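You operate a simulated robot arm through the tools that you are given. There is no shell and no other tool.

The job below is to be done with a simulated two-armed robot. You get a single attempt, and the scene is never put back.

Task
Open the two-part mould and oil both pockets of its lower half.
Fine: lay the lid on the same tray; use the red dabber and the oil dish; put the dabber back. Set down upright: red dabber. A coat counts when it lies all over at full strength: go over it till it gets no stronger.

The check looks at the end state, three seconds after you hand in, the way a careful person would. Anything else that was tipped, shoved, dropped, spilled or broken makes it a failure. A push-on lid holds only when it is set on centred and level and pressed home; a screw cap is set on level and turned clockwise until tight.

Robot
Two 7-joint arms with fingered hands on one trunk that stands fixed in place. Base frame: the origin is at the foot of the trunk, x ahead of it, y to its left, z up; the work surface is at about z = 736. Lengths are in mm, angles in degrees, forces in N, time in s.
The left shoulder is at [20, 208, 1253], the right one opposite. Each reaches about 1152 mm from its shoulder. Payload 5 kg a hand.
Tool frame (each hand has its own): the origin (TCP) lies between the finger pads and is the grasp point; the fingertips stand 48 mm ahead of it; z points along the fingers, y is the line along which they close. The gripper opens to 160 mm; its body begins 56 mm behind the TCP. The gripper is a hand of 4 fingers: y runs from the thumb to the fingers, the wrist lies at [-26, -142, -252] in the tool frame, and closing takes about 1.5 s.
Orientation is told as [roll, pitch, yaw] about the base's x, y, z axes, in that order, counted from this pose: with the fingers straight down and the wrist toward the robot, the tool's x, y and z point along [0, 1, 0], [1, 0, 0] and [0, 0, -1] of the base frame.

Tools
- The arms move only by the tool nudge_tool. It takes "left_commands", "right_commands" or both (then of equal length, played together; a hand with none holds still); each is a list of rows, each a list of 7 numbers: the shift along the base's x, y, z in units of 20 mm (1.0 is 20 mm), then the turn, a rotation vector about the base's x, y, z in units of 6 degrees (1.0 is 6 degrees), then the finger opening in cm, from 0 to 16. In form: [[x, y, z, rx, ry, rz, gripper], ...]. A call has 1 to 20 rows; each row shifts and turns the commanded pose from where the row before left it. A call with a number of a shift or a turn outside -1 to 1 is refused whole. Rows are played at 5 a second. More than 50 mm and 8.6 degrees between two rows, or a gripper value outside its range, and nothing of the call is played. Where a pose cannot be reached the arm comes as near as it can. A force on the tool above 40 N (or 10 N above the force at the start of the call, whichever is more), or a blocked arm, ends the call early, and 0.2 s more pass. Each finger travels about 108 mm/s and halts on what it meets, pressing with about 33 N; the grip force reading is that of the motor and also rises with nothing between the fingers. The clock runs only during rows and for 0.2 s after the last one: add rows that do not move to give the fingers time. It gives the time, the measured TCP pose, the force on the tool (base axes), the opening and the grip force at its end, in the units of the frame above (readings bear some noise), with the torque about the TCP (base axes, N m) and any sound that the robot's microphone picked up.
- Cameras (640 x 400 px; columns grow to the right, rows downward): "scene" is now at [82.6, -13, 1445.2]; the picture's right is [-0.03, -1.00, -0.00], its down [-0.55, 0.02, -0.84] and it looks along [0.84, -0.03, -0.55] (base axes); focal length 346 px, centre (320, 200). "left" rides on the left gripper at [-87, -133, -189] in its tool frame; the picture's right is [-0.83, -0.26, 0.49], its down [0.51, -0.71, 0.49] and it looks along [0.22, 0.66, 0.72] (tool axes); focal length 238 px, centre (320, 200). "right" rides on the right gripper at [87, -133, -189] in its tool frame; the picture's right is [-0.83, 0.26, -0.49], its down [-0.51, -0.71, 0.49] and it looks along [-0.22, 0.66, 0.72] (tool axes); focal length 238 px, centre (320, 200). There is no depth. A picture from a camera that has moved, and an enlarged one, comes with that camera's place and axes in the base frame and with its lens. The place of the scene camera against the robot may be out by one fixed shift of up to 25 mm in any direction.
- get_image(camera): a new picture of that camera. It takes no simulated time.
- slide_trunk(by): moves the trunk up (or, below 0, down) by that many mm; the arms and the scene camera ride with it, the base frame stays. It gives what a move gives, with no picture.
- preshape(shape, hand): the hand has 4 fingers and takes this shape, open, in about a second: jaw (thumb against the fingers, like two jaws); tri (thumb and two fingers); tip (a fingertip pinch); poke (one finger out to press); point (the index stretched); flat (the hand flat); cup (the hand cupped); fist (a fist). The gripper value then closes the fingers along that shape, each until it touches; the sizes above hold for jaw. It gives what a move gives, with no picture.
- aim_head(pan, tilt): turns the head with the scene camera to pan (to the left, within 86 degrees either way) and tilt (down, from -29 to 69), counted from straight ahead of the robot. It gives what a move gives.
- enlarge(camera, box): a new picture of the part [left, top, right, bottom] of that camera's present view, enlarged. It takes no simulated time.
- close_job(): hands the job in; it is judged then, once.

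Nothing tells you positions but the pictures and the camera data. Unless the task says otherwise, let go and move clear before handing in.

The tools are called after "Emit:" by a JSON object that holds its "fn" and its "kwargs". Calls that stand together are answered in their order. nudge_tool: Moves the arms, as the interface text tells. Its arguments: {"type":"object","properties":{"left_commands":{"type":"array","items":{"type":"array","items":{"type":"number"}}},"right_commands":{"type":"array","items":{"type":"array","items":{"type":"number"}}}},"required":[]} The other tools are called the same way: slide_trunk (by) moves the trunk up or down; preshape (shape, hand) gives the hand a shape; aim_head (pan, tilt) turns the head that bears the scene camera; get_image (camera) takes a picture; enlarge (camera, box) takes an enlarged picture of a part of a camera's view; close_job () hands the job in.

At the start:

```text
clock: 0.0
left_tcp_pos: [756.1, 240.2, 1174.7]
left_orientation: [0.0, 0.0, 0.0]
left_ft_force: [0.2, -0.3, 0.3]
left_torque: [0.01, -0.03, 0.01]
left_finger_gap: 159.4
left_finger_force: 0.0
left_shape: jaw
right_tcp_pos: [686.1, -480.4, 1090.3]
right_orientation: [0.0, 0.0, 0.0]
right_ft_force: [0.3, 0.9, 0.1]
right_torque: [-0.02, -0.01, 0.02]
right_finger_gap: 159.5
right_finger_force: 0.1
right_shape: jaw
trunk travel left (down, up): [-250.0, 440.0]
head pan, tilt (commanded): [-1.9, 33.3]
```

scene: 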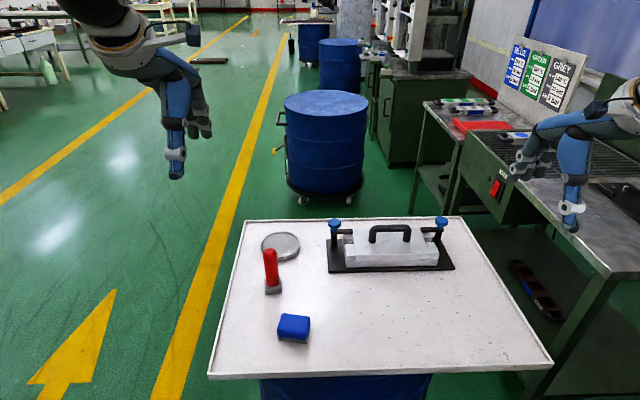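
right: 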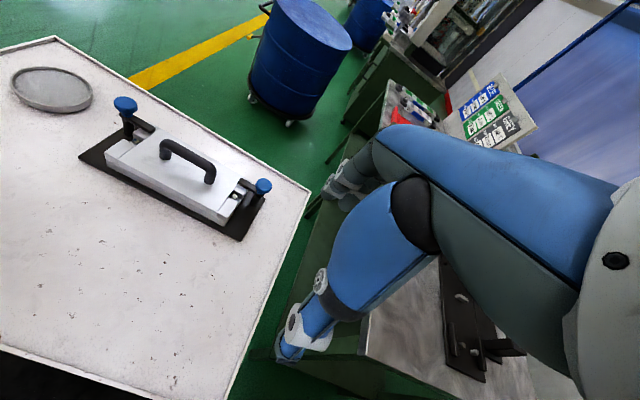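
left: 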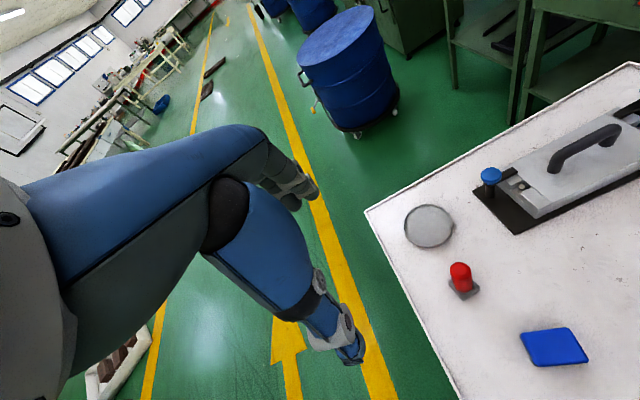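

I see a white tray table with a mould (black base, white lid with black handle, two blue-knobbed side clamps), a round grey dish, a red dabber and a blue block. I'll take closer pictures first to work out the details.

Emit:
{"fn": "enlarge", "kwargs": {"camera": "scene", "box": [300, 200, 480, 290]}}

Emit:
{"fn": "enlarge", "kwargs": {"camera": "scene", "box": [220, 220, 340, 360]}}

Emit:
{"fn": "enlarge", "kwargs": {"camera": "right", "box": [0, 40, 300, 260]}}

Emit:
{"fn": "enlarge", "kwargs": {"camera": "left", "box": [380, 80, 640, 380]}}

```text
3.56 times, centred on (390, 245) of scene
camera zoom: at [82.6, -13.0, 1445.2], right [-0.03, -1.0, 0.0], down [-0.55, 0.02, -0.84], along [0.84, -0.03, -0.55], focal length 1232 px, centre (71, 40)
```

zoom: 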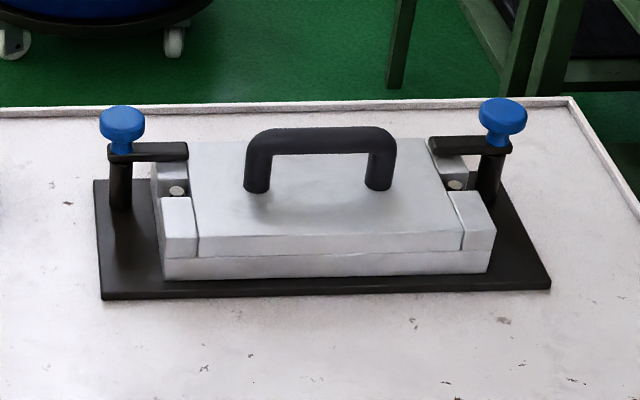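

```text
2.86 times, centred on (280, 290) of scene
camera zoom: at [82.6, -13.0, 1445.2], right [-0.03, -1.0, 0.0], down [-0.55, 0.02, -0.84], along [0.84, -0.03, -0.55], focal length 990 px, centre (434, -57)
```

zoom: 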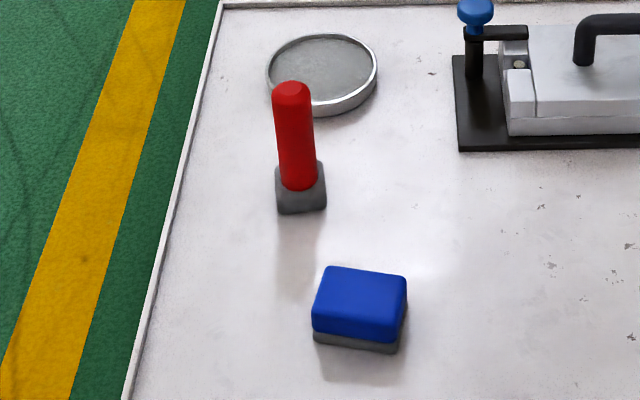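

```text
1.82 times, centred on (150, 150) of right
camera zoom: at [555.0, -392.9, 1279.0], right [0.26, -0.83, 0.49], down [-0.71, -0.51, -0.49], along [0.66, -0.22, -0.72], focal length 433 px, centre (629, 291)
```

zoom: 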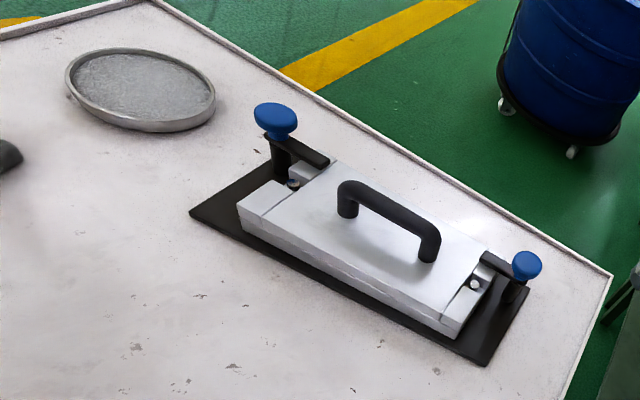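

```text
1.33 times, centred on (510, 230) of left
camera zoom: at [624.6, 153.3, 1363.6], right [-0.26, -0.83, -0.49], down [-0.71, 0.51, -0.49], along [0.66, 0.22, -0.72], focal length 318 px, centre (67, 160)
```

zoom: 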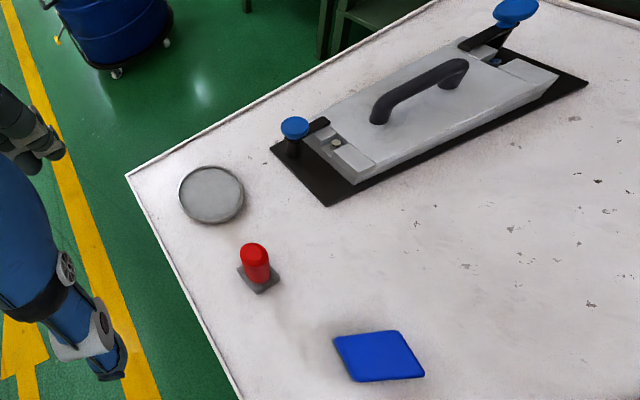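

The mould base plate appears to span about x 806–949, y −412 to −51. Now I'll zoom in on the clamps, dish and tools to understand them.

Emit:
{"fn": "enlarge", "kwargs": {"camera": "scene", "box": [320, 210, 384, 250]}}

Emit:
{"fn": "enlarge", "kwargs": {"camera": "scene", "box": [408, 210, 472, 250]}}

Emit:
{"fn": "enlarge", "kwargs": {"camera": "right", "box": [80, 80, 176, 140]}}

Emit:
{"fn": "enlarge", "kwargs": {"camera": "right", "box": [200, 150, 296, 250]}}

Emit:
{"fn": "enlarge", "kwargs": {"camera": "left", "box": [460, 150, 560, 230]}}

```text
10.00 times, centred on (352, 230) of scene
camera zoom: at [82.6, -13.0, 1445.2], right [-0.03, -1.0, 0.0], down [-0.55, 0.02, -0.84], along [0.84, -0.03, -0.55], focal length 3465 px, centre (0, -100)
```

zoom: 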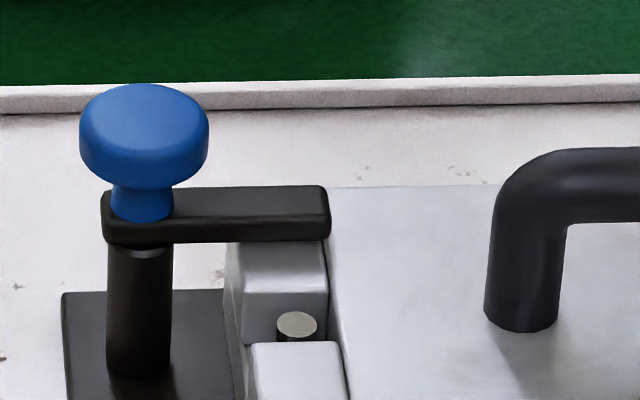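

```text
10.00 times, centred on (440, 230) of scene
camera zoom: at [82.6, -13.0, 1445.2], right [-0.03, -1.0, 0.0], down [-0.55, 0.02, -0.84], along [0.84, -0.03, -0.55], focal length 3465 px, centre (-880, -100)
```

zoom: 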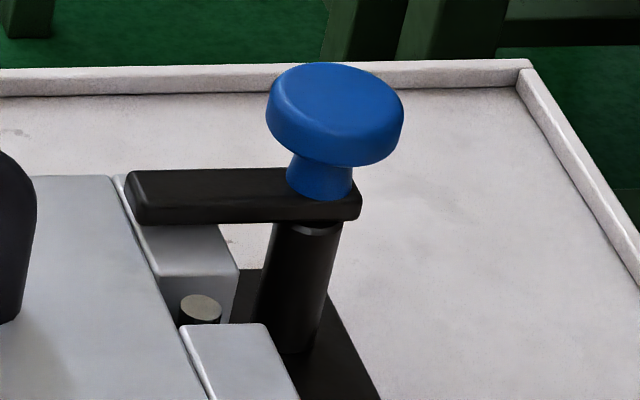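

```text
6.67 times, centred on (128, 110) of right
camera zoom: at [555.0, -392.9, 1279.0], right [0.26, -0.83, 0.49], down [-0.71, -0.51, -0.49], along [0.66, -0.22, -0.72], focal length 1589 px, centre (1600, 800)
```

zoom: 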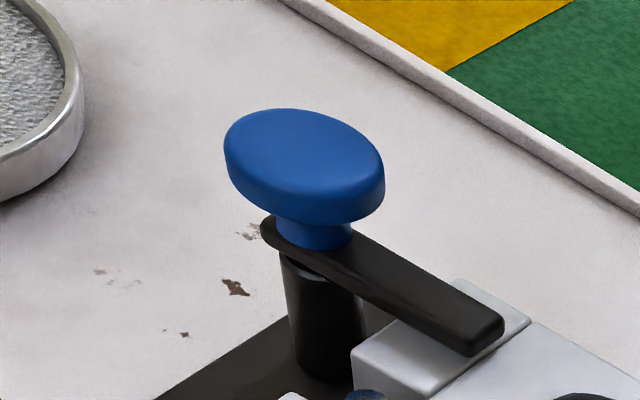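

```text
4.00 times, centred on (248, 200) of right
camera zoom: at [555.0, -392.9, 1279.0], right [0.26, -0.83, 0.49], down [-0.71, -0.51, -0.49], along [0.66, -0.22, -0.72], focal length 953 px, centre (608, 200)
```

zoom: 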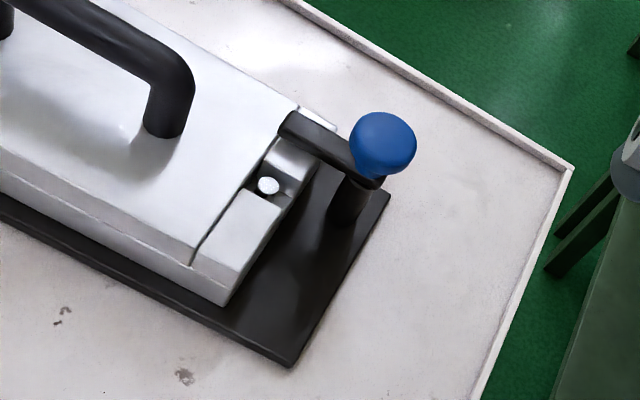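

```text
5.00 times, centred on (510, 190) of left
camera zoom: at [624.6, 153.3, 1363.6], right [-0.26, -0.83, -0.49], down [-0.71, 0.51, -0.49], along [0.66, 0.22, -0.72], focal length 1192 px, centre (-630, 250)
```

zoom: 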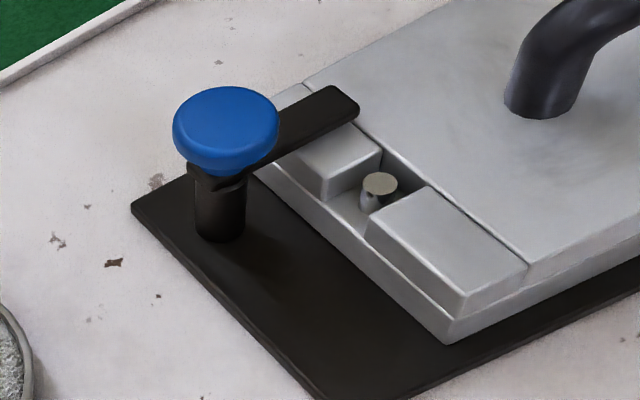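

The knobs sit on posts at about (912, −72, 834) and (913, −389, 834), with clamp arms lying over the lid ends. I'll bring the right hand above the right knob for a closer look.

Emit:
{"fn": "nudge_tool", "kwargs": {"right_commands": [[0.87, 0.35, -0.4, 0, 0, 0, 10], [0.87, 0.35, -0.4, 0, 0, 0, 10], [0.87, 0.35, -0.4, 0, 0, 0, 10], [0.87, 0.35, -0.4, 0, 0, 0, 10], [0.87, 0.35, -0.5, 0, 0, 0, 10], [0.87, 0.35, -0.5, 0, 0, 0, 10], [0.87, 0.35, -0.5, 0, 0, 0, 10], [0.87, 0.35, -0.5, 0, 0, 0, 10], [0.87, 0.35, -0.7, 0, 0, 0, 10], [0.87, 0.35, -0.7, 0, 0, 0, 10], [0.87, 0.35, -0.7, 0, 0, 0, 10], [0.87, 0.35, -0.7, 0, 0, 0, 10], [0.87, 0.35, -0.7, 0, 0, 0, 10], [0, 0, 0, 0, 0, 0, 10]]}}

Emit:
{"fn": "get_image", "kwargs": {"camera": "right"}}

Emit:
{"fn": "get_image", "kwargs": {"camera": "scene"}}

```text
clock: 3.0
left_tcp_pos: [756.7, 239.9, 1170.2]
left_orientation: [0.0, 0.0, 0.0]
left_ft_force: [-0.9, -0.1, 1.3]
left_torque: [0.02, -0.07, -0.03]
left_finger_gap: 160.1
left_finger_force: 0.0
left_shape: jaw
right_tcp_pos: [911.6, -389.3, 944.3]
right_orientation: [0.1, 0.0, 0.1]
right_ft_force: [-1.8, -0.5, 0.3]
right_torque: [-0.02, -0.05, -0.03]
right_finger_gap: 100.2
right_finger_force: 0.0
right_shape: jaw
trunk travel left (down, up): [-250.0, 440.0]
head pan, tilt (commanded): [-1.9, 33.3]
```

```text
taken
camera right: at [780.9, -302.1, 1134.0], right [0.26, -0.83, 0.49], down [-0.71, -0.51, -0.49], along [0.66, -0.22, -0.72], focal length 238 px, centre (320, 200)
```

right: 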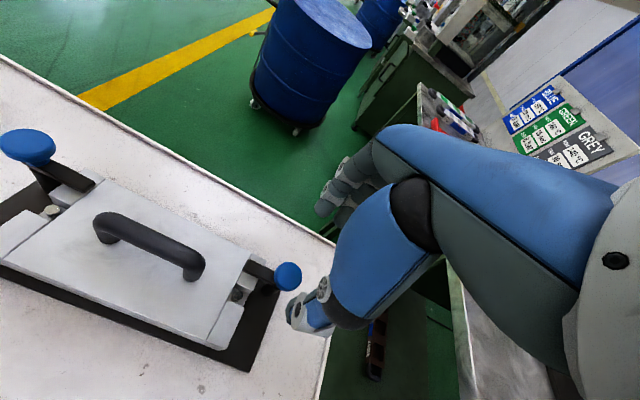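

```text
taken
camera scene: at [81.8, -13.0, 1445.3], right [-0.03, -1.0, 0.0], down [-0.55, 0.02, -0.84], along [0.84, -0.03, -0.55], focal length 346 px, centre (320, 200)
```

scene: 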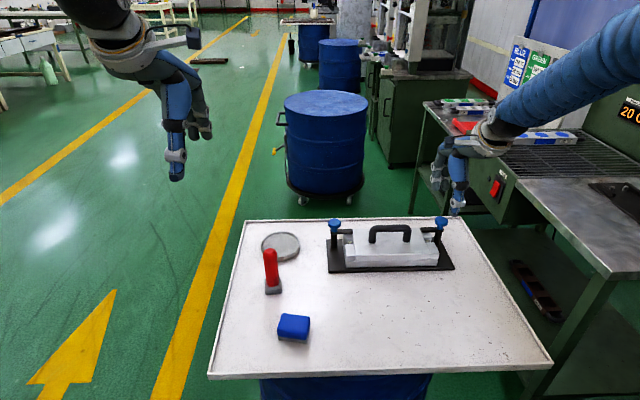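

The right hand is hovering above the right knob, with its TCP at (912, −389, 944). I'll zoom in on the hand and knob.

Emit:
{"fn": "enlarge", "kwargs": {"camera": "right", "box": [230, 150, 450, 370]}}

Emit:
{"fn": "enlarge", "kwargs": {"camera": "scene", "box": [400, 110, 520, 250]}}

```text
1.82 times, centred on (340, 260) of right
camera zoom: at [780.9, -302.1, 1134.0], right [0.26, -0.83, 0.49], down [-0.71, -0.51, -0.49], along [0.66, -0.22, -0.72], focal length 433 px, centre (284, 91)
```

zoom: 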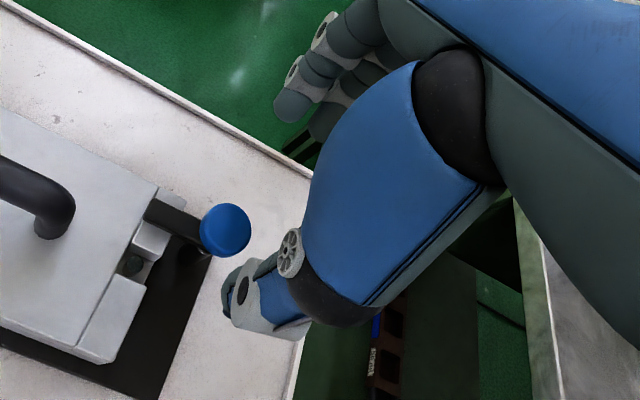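

```text
2.86 times, centred on (460, 180) of scene
camera zoom: at [81.8, -13.0, 1445.3], right [-0.03, -1.0, 0.0], down [-0.55, 0.02, -0.84], along [0.84, -0.03, -0.55], focal length 990 px, centre (-80, 257)
```

zoom: 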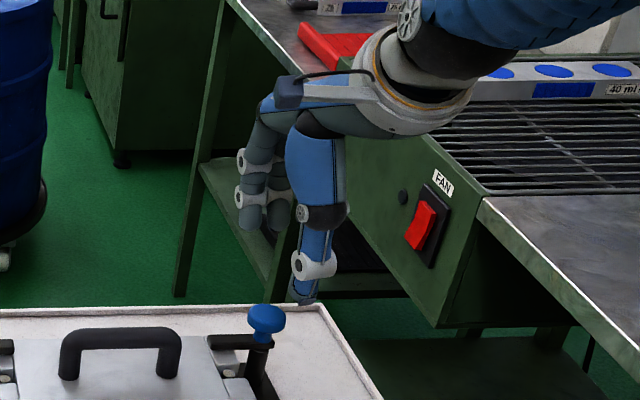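

Knob disc spans roughly z 819–834 and the clamp arm z 787–797. I'll lower the right hand so the fingertips straddle the knob, then close gently on it.

Emit:
{"fn": "nudge_tool", "kwargs": {"right_commands": [[0.02, 0.02, -0.9, 0, 0, 0, 8], [0, 0, -0.9, 0, 0, 0, 8], [0, 0, -0.9, 0, 0, 0, 8], [0, 0, -0.9, 0, 0, 0, 8], [0, 0, -0.75, 0, 0, 0, 8], [0, 0, 0, 0, 0, 0, 8]]}}

Emit:
{"fn": "enlarge", "kwargs": {"camera": "right", "box": [230, 150, 450, 370]}}

Emit:
{"fn": "enlarge", "kwargs": {"camera": "scene", "box": [390, 140, 510, 260]}}

```text
clock: 4.4
left_tcp_pos: [756.2, 240.1, 1170.8]
left_orientation: [0.0, 0.0, 0.0]
left_ft_force: [0.6, 0.9, 0.2]
left_torque: [0.01, -0.02, -0.02]
left_finger_gap: 159.8
left_finger_force: 0.0
left_shape: jaw
right_tcp_pos: [913.3, -388.6, 855.4]
right_orientation: [0.0, -0.1, 0.0]
right_ft_force: [-0.2, -0.2, 0.8]
right_torque: [0.02, -0.04, 0.01]
right_finger_gap: 80.4
right_finger_force: 0.1
right_shape: jaw
trunk travel left (down, up): [-250.0, 440.0]
head pan, tilt (commanded): [-1.9, 33.3]
```

```text
1.82 times, centred on (340, 260) of right
camera zoom: at [781.1, -301.8, 1045.9], right [0.26, -0.83, 0.49], down [-0.71, -0.51, -0.49], along [0.66, -0.22, -0.72], focal length 433 px, centre (284, 91)
```

zoom: 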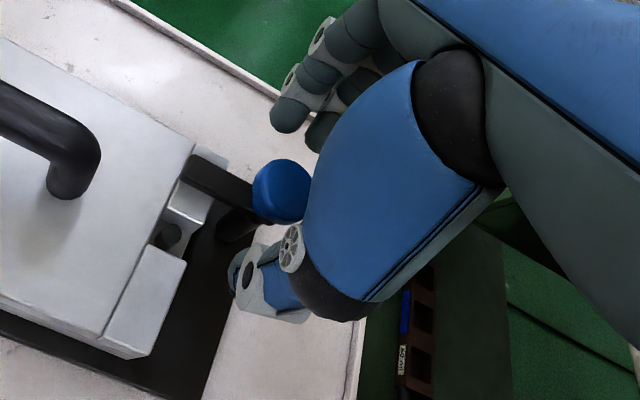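

```text
3.33 times, centred on (450, 200) of scene
camera zoom: at [82.3, -12.8, 1445.3], right [-0.03, -1.0, 0.0], down [-0.55, 0.02, -0.84], along [0.84, -0.03, -0.55], focal length 1155 px, centre (-113, 200)
```

zoom: 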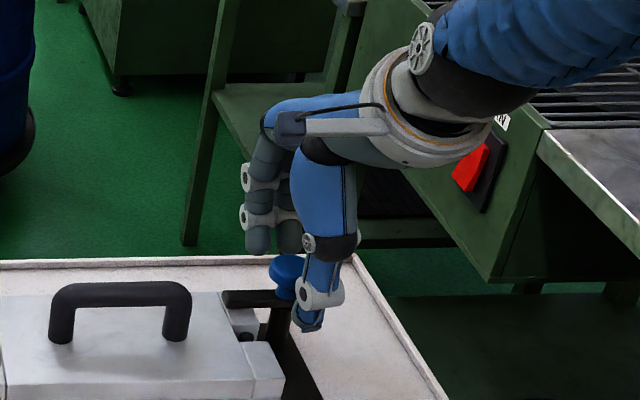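

The hand straddles the knob as predicted. I'll close on it now.

Emit:
{"fn": "nudge_tool", "kwargs": {"right_commands": [[0, 0, 0, 0, 0, 0, 5], [0, 0, 0, 0, 0, 0, 3], [0, 0, 0, 0, 0, 0, 3], [0, 0, 0, 0, 0, 0, 3], [0, 0, 0, 0, 0, 0, 3]]}}

Emit:
{"fn": "enlarge", "kwargs": {"camera": "right", "box": [230, 150, 450, 370]}}

Emit:
{"fn": "enlarge", "kwargs": {"camera": "scene", "box": [390, 140, 510, 260]}}

```text
clock: 5.6
left_tcp_pos: [756.3, 240.0, 1169.9]
left_orientation: [0.0, 0.0, 0.1]
left_ft_force: [0.1, 0.0, 0.1]
left_torque: [0.02, -0.01, 0.02]
left_finger_gap: 159.9
left_finger_force: 0.0
left_shape: jaw
right_tcp_pos: [911.8, -389.1, 856.9]
right_orientation: [0.0, 0.1, 0.1]
right_ft_force: [-6.4, 0.7, -0.7]
right_torque: [-0.04, 0.14, 0.01]
right_finger_gap: 31.0
right_finger_force: 0.1
right_shape: jaw
trunk travel left (down, up): [-250.0, 440.0]
head pan, tilt (commanded): [-1.9, 33.3]
```

```text
1.82 times, centred on (340, 260) of right
camera zoom: at [780.8, -301.9, 1045.6], right [0.26, -0.83, 0.49], down [-0.71, -0.51, -0.49], along [0.66, -0.22, -0.72], focal length 433 px, centre (284, 91)
```

zoom: 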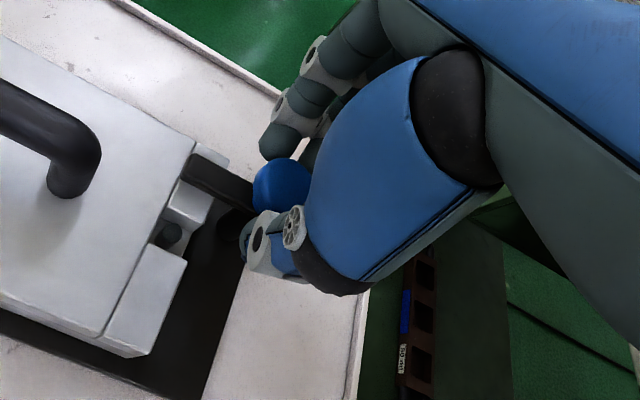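

```text
3.33 times, centred on (450, 200) of scene
camera zoom: at [82.2, -12.9, 1445.2], right [-0.03, -1.0, 0.0], down [-0.55, 0.02, -0.84], along [0.84, -0.03, -0.55], focal length 1155 px, centre (-113, 200)
```

zoom: 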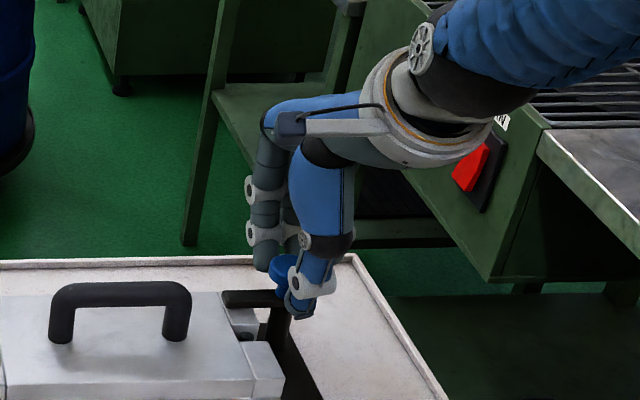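

The reading shows light contact but no real grip yet. I'll close further.

Emit:
{"fn": "nudge_tool", "kwargs": {"right_commands": [[0, 0, 0, 0, 0, 0, 2], [0, 0, 0, 0, 0, 0, 1], [0, 0, 0, 0, 0, 0, 1], [0, 0, 0, 0, 0, 0, 1]]}}

Emit:
{"fn": "enlarge", "kwargs": {"camera": "right", "box": [230, 150, 450, 370]}}

```text
clock: 6.6
left_tcp_pos: [755.9, 239.2, 1170.2]
left_orientation: [0.0, -0.1, 0.0]
left_ft_force: [-0.1, -0.2, 0.2]
left_torque: [-0.03, 0.04, -0.02]
left_finger_gap: 159.8
left_finger_force: 0.1
left_shape: jaw
right_tcp_pos: [908.8, -388.8, 854.5]
right_orientation: [0.0, 0.1, 0.0]
right_ft_force: [-20.8, 1.1, -3.9]
right_torque: [0.04, 0.58, -0.01]
right_finger_gap: 16.1
right_finger_force: 32.6
right_shape: jaw
trunk travel left (down, up): [-250.0, 440.0]
head pan, tilt (commanded): [-1.9, 33.3]
```

```text
1.82 times, centred on (340, 260) of right
camera zoom: at [779.4, -302.1, 1044.7], right [0.26, -0.83, 0.49], down [-0.71, -0.51, -0.49], along [0.65, -0.22, -0.73], focal length 433 px, centre (284, 91)
```

zoom: 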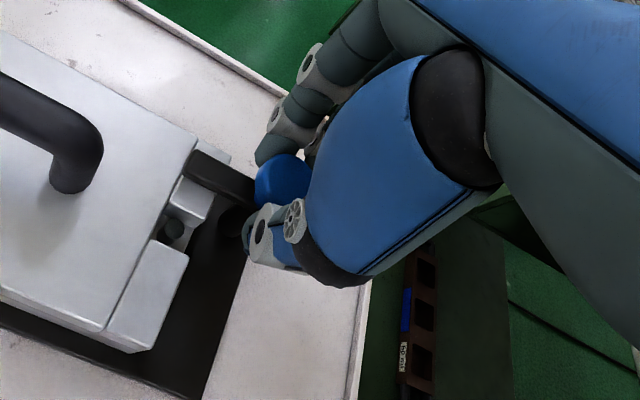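

The knob is gripped but the hand is being pushed toward −x, so I'll shift it back by 4 mm to balance the grip.

Emit:
{"fn": "nudge_tool", "kwargs": {"right_commands": [[-0.2, 0, 0, 0, 0, 0, 1], [0, 0, 0, 0, 0, 0, 1]]}}

Emit:
{"fn": "enlarge", "kwargs": {"camera": "right", "box": [240, 190, 340, 290]}}

Emit:
{"fn": "enlarge", "kwargs": {"camera": "scene", "box": [410, 180, 490, 250]}}

```text
clock: 7.2
left_tcp_pos: [757.4, 239.0, 1170.0]
left_orientation: [0.0, 0.1, -0.1]
left_ft_force: [0.5, 0.0, 1.4]
left_torque: [0.0, -0.01, 0.01]
left_finger_gap: 159.8
left_finger_force: 0.0
left_shape: jaw
right_tcp_pos: [908.9, -388.7, 855.3]
right_orientation: [0.0, 0.1, 0.0]
right_ft_force: [-9.9, -0.3, -12.3]
right_torque: [0.01, 0.17, 0.03]
right_finger_gap: 16.3
right_finger_force: 33.1
right_shape: jaw
trunk travel left (down, up): [-250.0, 440.0]
head pan, tilt (commanded): [-1.9, 33.3]
```

```text
4.00 times, centred on (290, 240) of right
camera zoom: at [777.7, -302.1, 1044.6], right [0.26, -0.83, 0.49], down [-0.71, -0.51, -0.49], along [0.65, -0.22, -0.72], focal length 953 px, centre (440, 40)
```

zoom: 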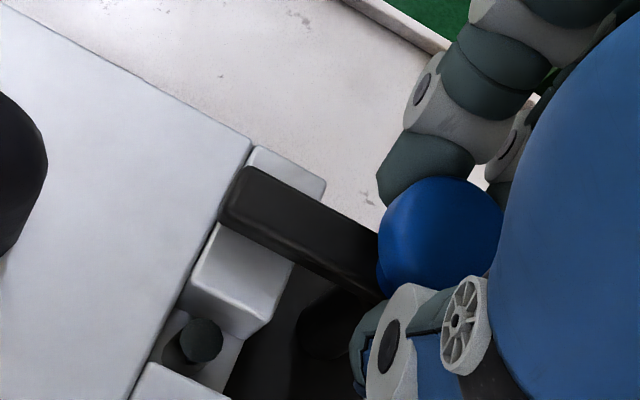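

```text
5.71 times, centred on (450, 215) of scene
camera zoom: at [83.4, -13.5, 1445.1], right [-0.03, -1.0, 0.0], down [-0.55, 0.02, -0.84], along [0.84, -0.03, -0.55], focal length 1980 px, centre (-423, 114)
```

zoom: 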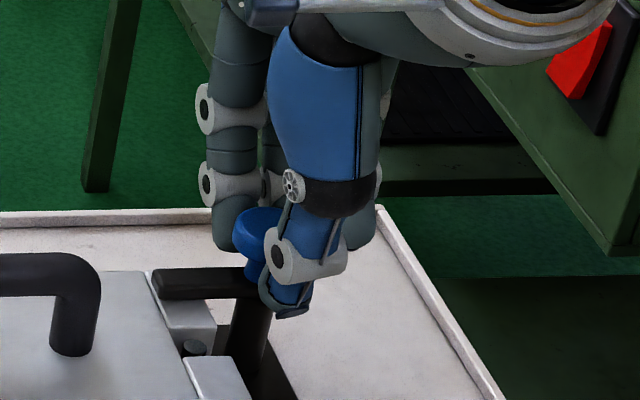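

The grip is holding. I'll try turning the knob counter-clockwise about 30° and see how the clamp responds.

Emit:
{"fn": "nudge_tool", "kwargs": {"right_commands": [[0, 0, 0, 0, 0, 0.8, 1], [0, 0, 0, 0, 0, 0.8, 1], [0, 0, 0, 0, 0, 0.8, 1], [0, 0, 0, 0, 0, 0.8, 1], [0, 0, 0, 0, 0, 0.8, 1], [0, 0, 0, 0, 0, 0.8, 1]]}}

Emit:
{"fn": "enlarge", "kwargs": {"camera": "right", "box": [240, 190, 340, 290]}}

Emit:
{"fn": "enlarge", "kwargs": {"camera": "scene", "box": [410, 180, 490, 250]}}

```text
clock: 8.6
left_tcp_pos: [757.1, 239.4, 1170.1]
left_orientation: [-0.1, 0.1, 0.0]
left_ft_force: [0.5, 0.0, -0.3]
left_torque: [0.02, -0.04, 0.02]
left_finger_gap: 160.2
left_finger_force: 0.0
left_shape: jaw
right_tcp_pos: [908.6, -389.0, 854.8]
right_orientation: [0.2, 0.1, 28.9]
right_ft_force: [-10.0, 1.9, -18.5]
right_torque: [0.15, 0.15, -0.02]
right_finger_gap: 16.4
right_finger_force: 33.0
right_shape: jaw
trunk travel left (down, up): [-250.0, 440.0]
head pan, tilt (commanded): [-1.9, 33.3]
```

```text
4.00 times, centred on (290, 240) of right
camera zoom: at [752.3, -376.8, 1044.8], right [0.63, -0.61, 0.48], down [-0.38, -0.79, -0.49], along [0.68, 0.13, -0.72], focal length 953 px, centre (440, 40)
```

zoom: 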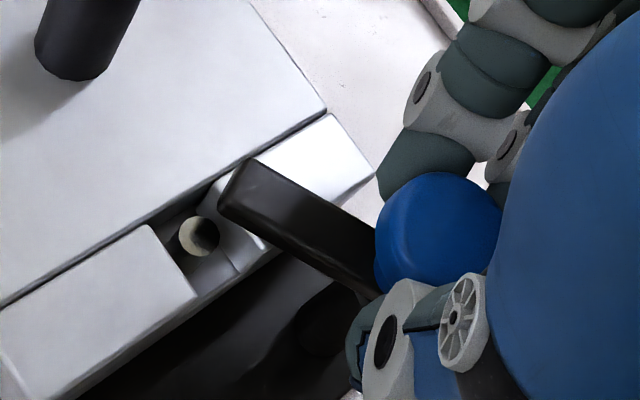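

```text
5.71 times, centred on (450, 215) of scene
camera zoom: at [83.5, -13.6, 1445.1], right [-0.03, -1.0, 0.0], down [-0.55, 0.02, -0.84], along [0.83, -0.03, -0.55], focal length 1980 px, centre (-423, 114)
```

zoom: 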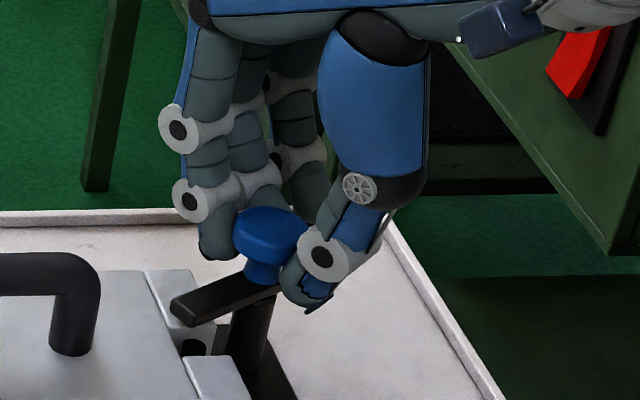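

The clamp arm swings along with the knob, almost without resistance. I'll keep turning counter-clockwise to about 90° so the arm comes clear of the lid.

Emit:
{"fn": "nudge_tool", "kwargs": {"right_commands": [[0.015, -0.01, -0.05, 0, 0, 0.8, 1], [0.015, -0.01, -0.05, 0, 0, 0.8, 1], [0.015, -0.01, 0, 0, 0, 0.8, 1], [0.015, -0.01, 0, 0, 0, 0.8, 1], [0.015, -0.01, 0, 0, 0, 0.8, 1], [0.015, -0.01, 0, 0, 0, 0.8, 1], [0.015, -0.01, 0, 0, 0, 0.8, 1]]}}

Emit:
{"fn": "enlarge", "kwargs": {"camera": "right", "box": [230, 180, 350, 300]}}

Emit:
{"fn": "enlarge", "kwargs": {"camera": "scene", "box": [410, 180, 490, 250]}}

```text
clock: 10.1
left_tcp_pos: [757.0, 240.5, 1164.7]
left_orientation: [0.0, 0.1, 0.0]
left_ft_force: [-0.7, 1.2, 1.2]
left_torque: [-0.13, -0.05, -0.02]
left_finger_gap: 159.9
left_finger_force: 0.1
left_shape: jaw
right_tcp_pos: [899.2, -391.3, 851.6]
right_orientation: [-1.4, 0.3, 57.1]
right_ft_force: [32.0, -14.3, -21.2]
right_torque: [-0.6, -1.19, -0.18]
right_finger_gap: 15.9
right_finger_force: 33.0
right_shape: jaw
right hand out of reach, approached as far as the arm can: row 5, 6, 7
trunk travel left (down, up): [-250.0, 440.0]
head pan, tilt (commanded): [-1.9, 33.3]
stopped in row 7 (right hand): the force on the tool passed its limit at 50 N (the readings are from after the stop); the commanded pose is now the measured one
```

```text
3.33 times, centred on (290, 240) of right
camera zoom: at [753.3, -451.9, 1039.8], right [0.83, -0.23, 0.51], down [0.05, -0.88, -0.48], along [0.55, 0.42, -0.72], focal length 794 px, centre (420, 67)
```

zoom: 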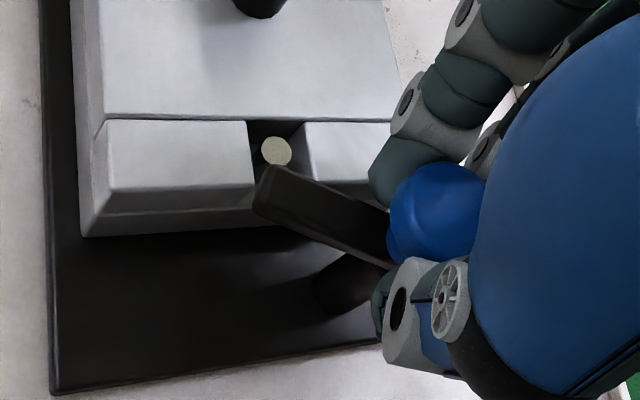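

```text
5.71 times, centred on (450, 215) of scene
camera zoom: at [85.9, -13.7, 1444.9], right [-0.03, -1.0, 0.0], down [-0.55, 0.02, -0.83], along [0.83, -0.03, -0.55], focal length 1980 px, centre (-423, 114)
```

zoom: 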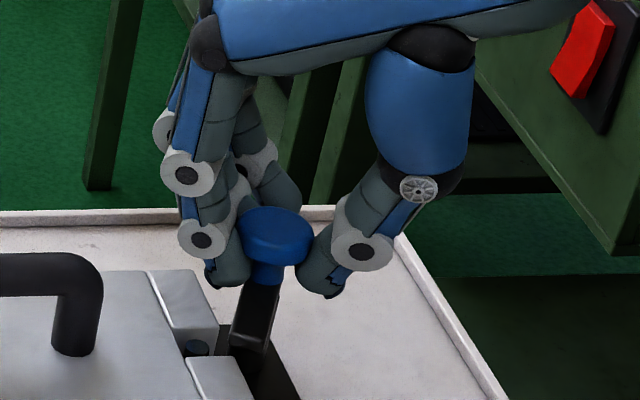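

The arm ran out of reach at 57° of yaw, but the clamp has swung about 60°. I'll release, rise and turn back to regrip at a negative yaw.

Emit:
{"fn": "nudge_tool", "kwargs": {"right_commands": [[0, 0, 0, 0, 0, 0, 3], [0, 0, 0, 0, 0, 0, 6], [0, 0, 0, 0, 0, 0, 8], [0, 0, 0, 0, 0, 0, 8]]}}

Emit:
{"fn": "enlarge", "kwargs": {"camera": "scene", "box": [380, 180, 490, 270]}}

```text
clock: 11.1
left_tcp_pos: [755.5, 240.1, 1166.0]
left_orientation: [0.0, -0.1, 0.0]
left_ft_force: [0.3, 0.8, 0.4]
left_torque: [-0.01, -0.05, -0.01]
left_finger_gap: 159.8
left_finger_force: 0.1
left_shape: jaw
right_tcp_pos: [896.7, -386.6, 856.9]
right_orientation: [-0.9, 0.1, 57.5]
right_ft_force: [-0.1, 0.0, 0.5]
right_torque: [0.01, -0.04, -0.02]
right_finger_gap: 79.7
right_finger_force: 0.1
right_shape: jaw
trunk travel left (down, up): [-250.0, 440.0]
head pan, tilt (commanded): [-1.9, 33.3]
```

```text
4.44 times, centred on (435, 225) of scene
camera zoom: at [81.8, -12.4, 1445.4], right [-0.03, -1.0, 0.0], down [-0.55, 0.02, -0.84], along [0.84, -0.03, -0.55], focal length 1540 px, centre (-191, 89)
```

zoom: 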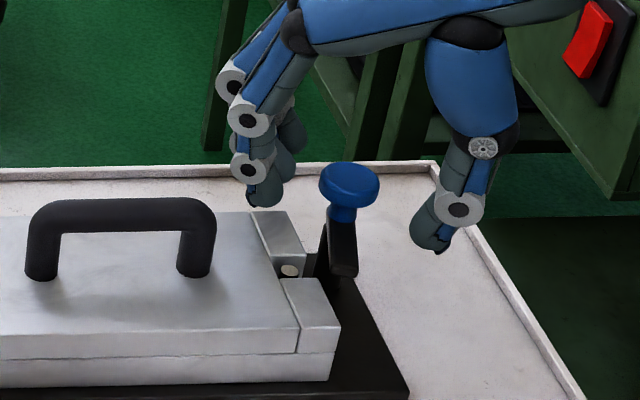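

The clamp arm now points about 77° away from the lid and is barely clear. I'll regrip at yaw 0 and swing it another 40° or so for a safe margin.

Emit:
{"fn": "nudge_tool", "kwargs": {"right_commands": [[0, 0, 0.8, 0, 0, 0, 8], [0, 0, 0.8, 0, 0, 0, 8], [0, 0, 0.8, 0, 0, 0, 8], [0.06, -0.012, 0, 0.15, 0, -0.96, 8], [0.06, -0.012, 0, 0, 0, -0.96, 8], [0.06, -0.012, 0, 0, 0, -0.96, 8], [0.06, -0.012, 0, 0, 0, -0.96, 8], [0.06, -0.012, 0, 0, 0, -0.96, 8], [0.06, -0.012, 0, 0, 0, -0.96, 8], [0.06, -0.012, 0, 0, 0, -0.96, 8], [0.06, -0.012, 0, 0, 0, -0.96, 8], [0.06, -0.012, 0, 0, 0, -0.96, 8], [0.06, -0.012, 0, 0, 0, -0.96, 8], [0, 0, 0, 0, 0, 0, 8]]}}

Emit:
{"fn": "enlarge", "kwargs": {"camera": "right", "box": [200, 170, 360, 310]}}

```text
clock: 14.1
left_tcp_pos: [756.8, 238.3, 1166.4]
left_orientation: [0.0, 0.1, 0.0]
left_ft_force: [0.0, -0.4, 0.2]
left_torque: [0.0, 0.01, 0.02]
left_finger_gap: 159.8
left_finger_force: 0.0
left_shape: jaw
right_tcp_pos: [909.7, -390.2, 903.3]
right_orientation: [-0.4, -0.7, -0.3]
right_ft_force: [-0.8, 0.1, 0.7]
right_torque: [0.07, -0.03, 0.04]
right_finger_gap: 79.9
right_finger_force: 0.1
right_shape: jaw
trunk travel left (down, up): [-250.0, 440.0]
head pan, tilt (commanded): [-1.9, 33.3]
```

```text
2.86 times, centred on (280, 240) of right
camera zoom: at [776.0, -300.9, 1090.4], right [0.25, -0.83, 0.49], down [-0.71, -0.51, -0.5], along [0.66, -0.23, -0.71], focal length 681 px, centre (434, 86)
```

zoom: 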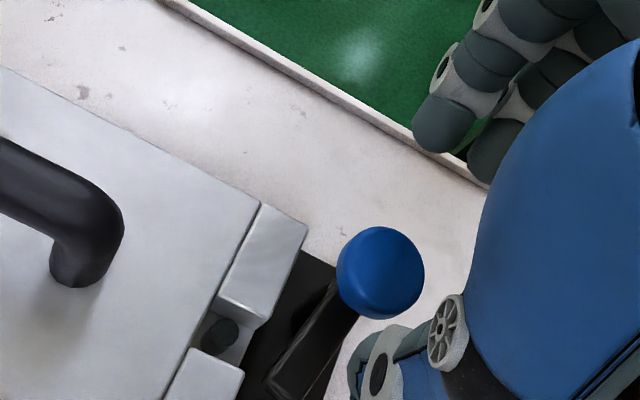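

I'll compare the mould's position with the first picture to see whether that pull moved it.

Emit:
{"fn": "enlarge", "kwargs": {"camera": "scene", "box": [300, 200, 480, 290]}}

```text
3.56 times, centred on (390, 245) of scene
camera zoom: at [82.7, -13.7, 1445.2], right [-0.03, -1.0, 0.0], down [-0.55, 0.02, -0.84], along [0.84, -0.03, -0.55], focal length 1232 px, centre (71, 40)
```

zoom: 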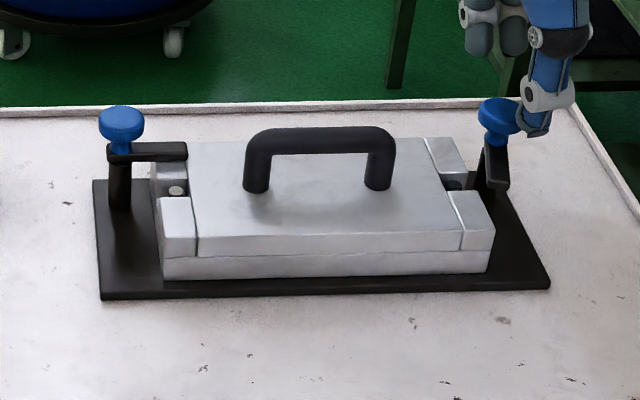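

The mould hasn't moved. I'll lower slightly higher than before, since the arm now lies under the thumb, and grip again.

Emit:
{"fn": "nudge_tool", "kwargs": {"right_commands": [[0, 0.03, -0.7, 0.07, 0.12, 0, 8], [0, 0.03, -0.7, 0, 0, 0, 8], [0, 0, -0.7, 0, 0, 0, 8], [0, 0, 0, 0, 0, 0, 5], [0, 0, 0, 0, 0, 0, 3], [0, 0, 0, 0, 0, 0, 1], [0, 0, 0, 0, 0, 0, 1], [0, 0, 0, 0, 0, 0, 1], [0, 0, 0, 0, 0, 0, 1]]}}

Emit:
{"fn": "enlarge", "kwargs": {"camera": "right", "box": [200, 170, 360, 310]}}

```text
clock: 16.1
left_tcp_pos: [756.0, 239.5, 1165.7]
left_orientation: [0.1, 0.0, 0.1]
left_ft_force: [0.7, -0.7, 0.3]
left_torque: [-0.02, 0.01, 0.02]
left_finger_gap: 159.8
left_finger_force: 0.0
left_shape: jaw
right_tcp_pos: [908.4, -386.4, 859.9]
right_orientation: [-0.1, 0.2, -0.1]
right_ft_force: [-13.6, 1.2, -2.4]
right_torque: [0.04, 0.49, 0.0]
right_finger_gap: 24.0
right_finger_force: 33.6
right_shape: jaw
trunk travel left (down, up): [-250.0, 440.0]
head pan, tilt (commanded): [-1.9, 33.3]
```

```text
2.86 times, centred on (280, 240) of right
camera zoom: at [777.7, -300.3, 1050.5], right [0.26, -0.84, 0.49], down [-0.71, -0.5, -0.49], along [0.65, -0.22, -0.72], focal length 681 px, centre (434, 86)
```

zoom: 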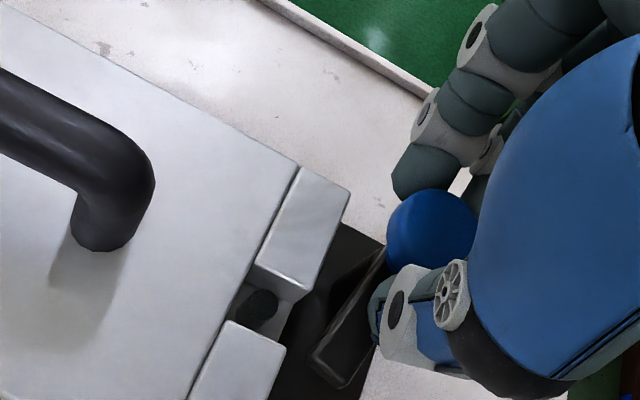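

Gripped. I'll turn another 43° counter-clockwise.

Emit:
{"fn": "nudge_tool", "kwargs": {"right_commands": [[0, 0, 0, 0, 0, 0.9, 1], [0, 0, 0, 0, 0, 0.9, 1], [0, -0.03, 0, 0, 0, 0.9, 1], [0, -0.03, 0, 0, 0, 0.9, 1], [0.03, -0.03, 0, 0, 0, 0.9, 1], [0.03, -0.03, 0, 0, 0, 0.9, 1], [0.03, 0, 0, 0, 0, 0.9, 1], [0.03, 0, 0, 0, 0, 0.9, 1]]}}

Emit:
{"fn": "enlarge", "kwargs": {"camera": "right", "box": [200, 170, 360, 310]}}

Emit:
{"fn": "enlarge", "kwargs": {"camera": "scene", "box": [380, 180, 490, 270]}}

```text
clock: 17.9
left_tcp_pos: [756.4, 238.7, 1166.0]
left_orientation: [0.0, 0.0, 0.0]
left_ft_force: [1.6, -0.7, -1.1]
left_torque: [-0.06, 0.02, 0.01]
left_finger_gap: 160.1
left_finger_force: 0.0
left_shape: jaw
right_tcp_pos: [911.0, -389.8, 861.3]
right_orientation: [0.0, 0.1, 43.0]
right_ft_force: [-12.4, -1.4, -5.9]
right_torque: [-0.14, 0.32, -0.52]
right_finger_gap: 22.9
right_finger_force: 33.2
right_shape: jaw
trunk travel left (down, up): [-250.0, 440.0]
head pan, tilt (commanded): [-1.9, 33.3]
```

```text
2.86 times, centred on (280, 240) of right
camera zoom: at [756.7, -418.2, 1050.3], right [0.76, -0.43, 0.49], down [-0.17, -0.85, -0.49], along [0.63, 0.29, -0.72], focal length 681 px, centre (434, 86)
```

zoom: 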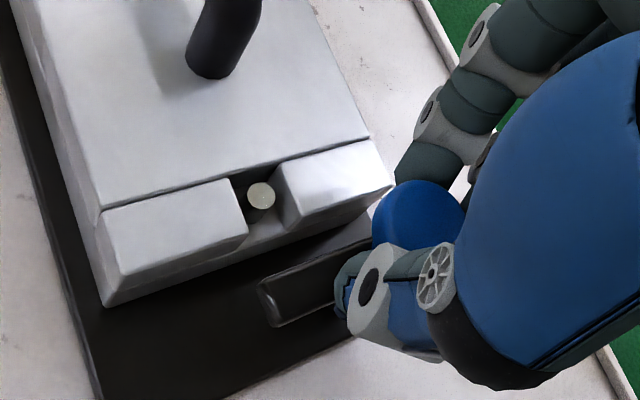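

```text
4.44 times, centred on (435, 225) of scene
camera zoom: at [82.5, -13.3, 1445.2], right [-0.03, -1.0, 0.0], down [-0.55, 0.02, -0.84], along [0.84, -0.03, -0.55], focal length 1540 px, centre (-191, 89)
```

zoom: 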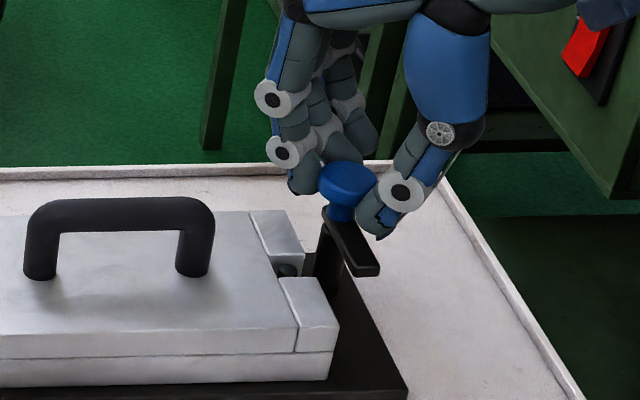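

The right clamp arm has stopped at about 90°, pointing toward the robot and clear of the lid. I'll release it and back the right hand away while the left hand moves over the left knob.

Emit:
{"fn": "nudge_tool", "kwargs": {"right_commands": [[0, 0, 0, 0, 0, 0, 3], [0, 0, 0, 0, 0, 0, 6], [0, 0, 0, 0, 0, 0, 8], [0, 0, 0, 0, 0, 0, 8], [0, 0, 0.8, 0, 0, 0, 8], [0, 0, 0.8, 0, 0, 0, 8], [0, 0, 0.8, 0, 0, 0, 8], [0, 0, 0.9, 0, 0, -0.7, 8], [0, 0, 0.9, 0, 0, -0.7, 8], [-0.5, -0.5, 0.9, 0, 0, -0.7, 8], [-0.9, -0.9, 0.9, 0, 0, -0.7, 8], [-0.9, -0.9, 0.9, 0, 0, -0.7, 8], [-0.9, -0.9, 0, 0, 0, -0.7, 8], [-0.9, -0.9, 0, 0, 0, -0.7, 8], [-0.9, 0, 0, 0, 0, -0.7, 8], [-0.9, 0, 0, 0, 0, -0.7, 8], [-0.9, 0, 0, 0, 0, -0.8, 8], [0, 0, 0, 0, 0, 0, 8]], "left_commands": [[0.422, -0.864, -0.711, 0, 0, 0, 12], [0.422, -0.864, -0.711, 0, 0, 0, 10], [0.422, -0.864, -0.711, 0, 0, 0, 8], [0.422, -0.864, -0.711, 0, 0, 0, 8], [0.422, -0.864, -0.711, 0, 0, 0, 8], [0.422, -0.864, -0.711, 0, 0, 0, 8], [0.422, -0.864, -0.711, 0, 0, 0, 8], [0.422, -0.864, -0.711, 0, 0, 0, 8], [0.422, -0.864, -0.711, 0, 0, 0, 8], [0.422, -0.864, -0.711, 0, 0, 0, 8], [0.422, -0.864, -0.711, 0, 0, 0, 8], [0.422, -0.864, -0.711, 0, 0, 0, 8], [0.422, -0.864, -0.711, 0, 0, 0, 8], [0.422, -0.864, -0.711, 0, 0, 0, 8], [0.422, -0.864, -0.711, 0, 0, 0, 8], [0.422, -0.864, -0.711, 0, 0, 0, 8], [0.422, -0.864, -0.711, 0, 0, 0, 8], [0.422, -0.864, -0.711, 0, 0, 0, 8]]}}

Emit:
{"fn": "get_image", "kwargs": {"camera": "left"}}

Emit:
{"fn": "get_image", "kwargs": {"camera": "scene"}}

```text
clock: 21.7
left_tcp_pos: [909.4, -73.0, 908.9]
left_orientation: [0.0, 0.1, -0.1]
left_ft_force: [1.0, 0.0, 0.2]
left_torque: [0.05, 0.1, -0.03]
left_finger_gap: 80.3
left_finger_force: 0.1
left_shape: jaw
right_tcp_pos: [776.7, -472.5, 998.0]
right_orientation: [-0.1, 0.1, 0.5]
right_ft_force: [-0.2, -0.5, -0.4]
right_torque: [0.06, 0.03, 0.03]
right_finger_gap: 79.7
right_finger_force: 0.2
right_shape: jaw
trunk travel left (down, up): [-250.0, 440.0]
head pan, tilt (commanded): [-1.9, 33.3]
```

```text
taken
camera left: at [777.4, -159.2, 1099.1], right [-0.26, -0.83, -0.49], down [-0.71, 0.51, -0.49], along [0.65, 0.22, -0.72], focal length 238 px, centre (320, 200)
```

left: 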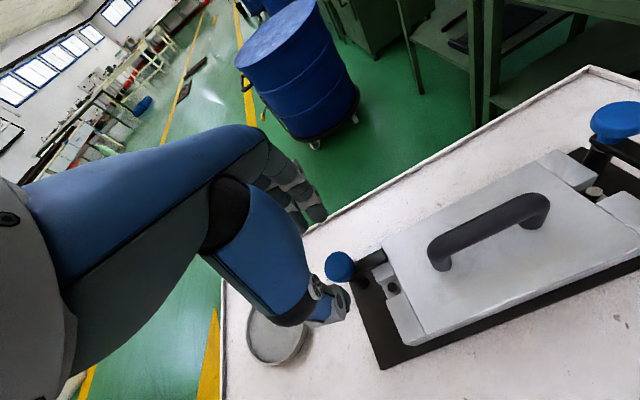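

```text
taken
camera scene: at [84.1, -14.2, 1445.0], right [-0.03, -1.0, 0.0], down [-0.55, 0.02, -0.84], along [0.83, -0.03, -0.55], focal length 346 px, centre (320, 200)
```

scene: 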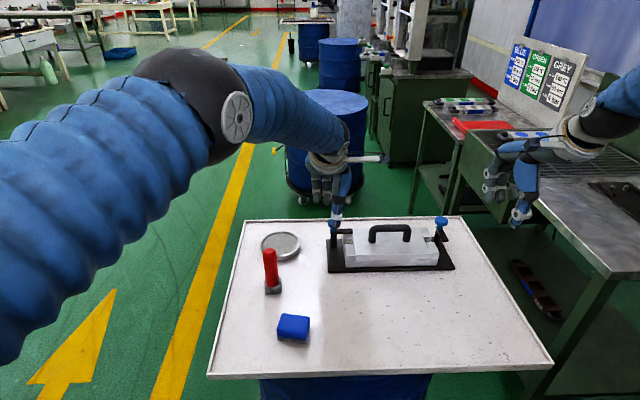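

The left hand is above the left knob. I'll lower, grip and make a first short clockwise turn to test which way this clamp swings.

Emit:
{"fn": "nudge_tool", "kwargs": {"left_commands": [[0, 0.02, -0.8, 0, 0, 0, 8], [0, 0, -0.8, 0, 0, 0, 8], [0, 0, -0.8, 0, 0, 0, 8], [0, 0, 0, 0, 0, 0, 5], [0, 0, 0, 0, 0, 0, 3], [0, 0, 0, 0, 0, 0, 1], [0, 0, 0, 0, 0, 0, 1], [0, 0, 0, 0, 0, 0, 1], [0, 0, 0, 0, 0, 0, 1]]}}

Emit:
{"fn": "enlarge", "kwargs": {"camera": "left", "box": [280, 180, 440, 300]}}

```text
clock: 23.7
left_tcp_pos: [906.5, -72.0, 863.0]
left_orientation: [0.0, 0.1, -0.1]
left_ft_force: [-8.1, -0.5, -1.0]
left_torque: [0.0, 0.3, 0.02]
left_finger_gap: 27.2
left_finger_force: 33.1
left_shape: jaw
right_tcp_pos: [776.6, -472.2, 999.0]
right_orientation: [-0.1, 0.0, 0.4]
right_ft_force: [0.5, 0.4, 0.0]
right_torque: [0.01, 0.02, -0.02]
right_finger_gap: 79.7
right_finger_force: 0.2
right_shape: jaw
trunk travel left (down, up): [-250.0, 440.0]
head pan, tilt (commanded): [-1.9, 33.3]
```

```text
3.33 times, centred on (360, 240) of left
camera zoom: at [774.8, -158.1, 1052.2], right [-0.26, -0.83, -0.49], down [-0.71, 0.51, -0.49], along [0.65, 0.22, -0.72], focal length 794 px, centre (187, 67)
```

zoom: 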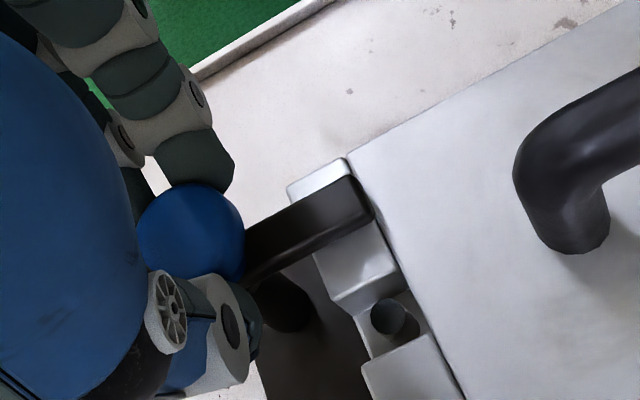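

Emit:
{"fn": "nudge_tool", "kwargs": {"left_commands": [[0, 0, 0, 0, 0, -0.8, 1], [0, 0, 0, 0, 0, -0.8, 1], [0, 0, 0, 0, 0, -0.8, 1], [0, 0, 0, 0, 0, -0.8, 1]]}}

Emit:
{"fn": "enlarge", "kwargs": {"camera": "left", "box": [280, 180, 440, 300]}}

Emit:
{"fn": "enlarge", "kwargs": {"camera": "scene", "box": [300, 190, 400, 280]}}

```text
clock: 24.7
left_tcp_pos: [906.9, -72.3, 862.7]
left_orientation: [0.1, 0.2, -19.3]
left_ft_force: [-7.8, 0.1, -2.6]
left_torque: [-0.02, 0.29, 0.05]
left_finger_gap: 27.2
left_finger_force: 32.7
left_shape: jaw
right_tcp_pos: [776.7, -471.1, 999.6]
right_orientation: [0.0, 0.0, 0.4]
right_ft_force: [-0.1, 0.5, 0.6]
right_torque: [0.0, -0.03, 0.0]
right_finger_gap: 79.6
right_finger_force: 0.1
right_shape: jaw
trunk travel left (down, up): [-250.0, 440.0]
head pan, tilt (commanded): [-1.9, 33.3]
```

```text
3.33 times, centred on (360, 240) of left
camera zoom: at [753.8, -109.0, 1052.3], right [-0.52, -0.7, -0.49], down [-0.5, 0.71, -0.49], along [0.69, -0.01, -0.72], focal length 794 px, centre (187, 67)
```

zoom: 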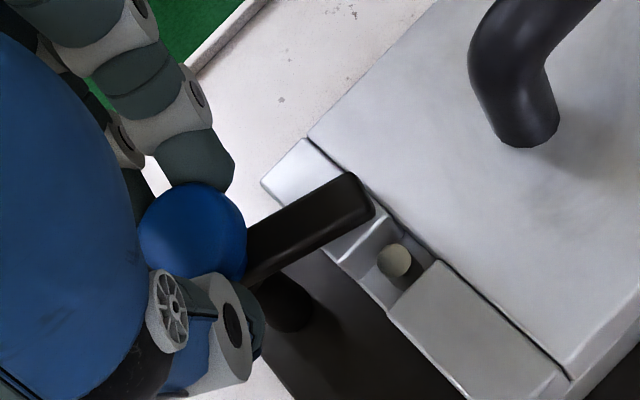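

```text
4.44 times, centred on (350, 235) of scene
camera zoom: at [82.3, -12.9, 1445.2], right [-0.03, -1.0, 0.0], down [-0.55, 0.02, -0.84], along [0.84, -0.03, -0.55], focal length 1540 px, centre (187, 44)
```

zoom: 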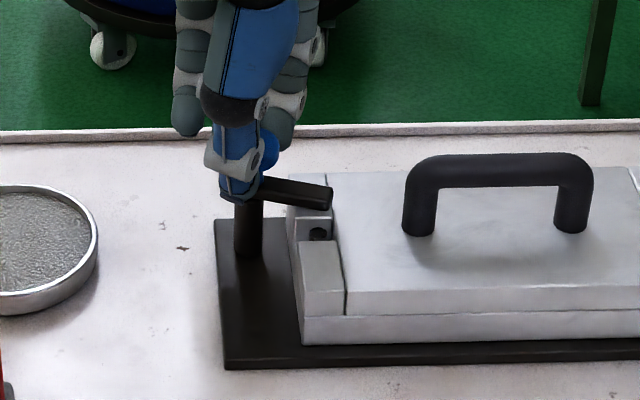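

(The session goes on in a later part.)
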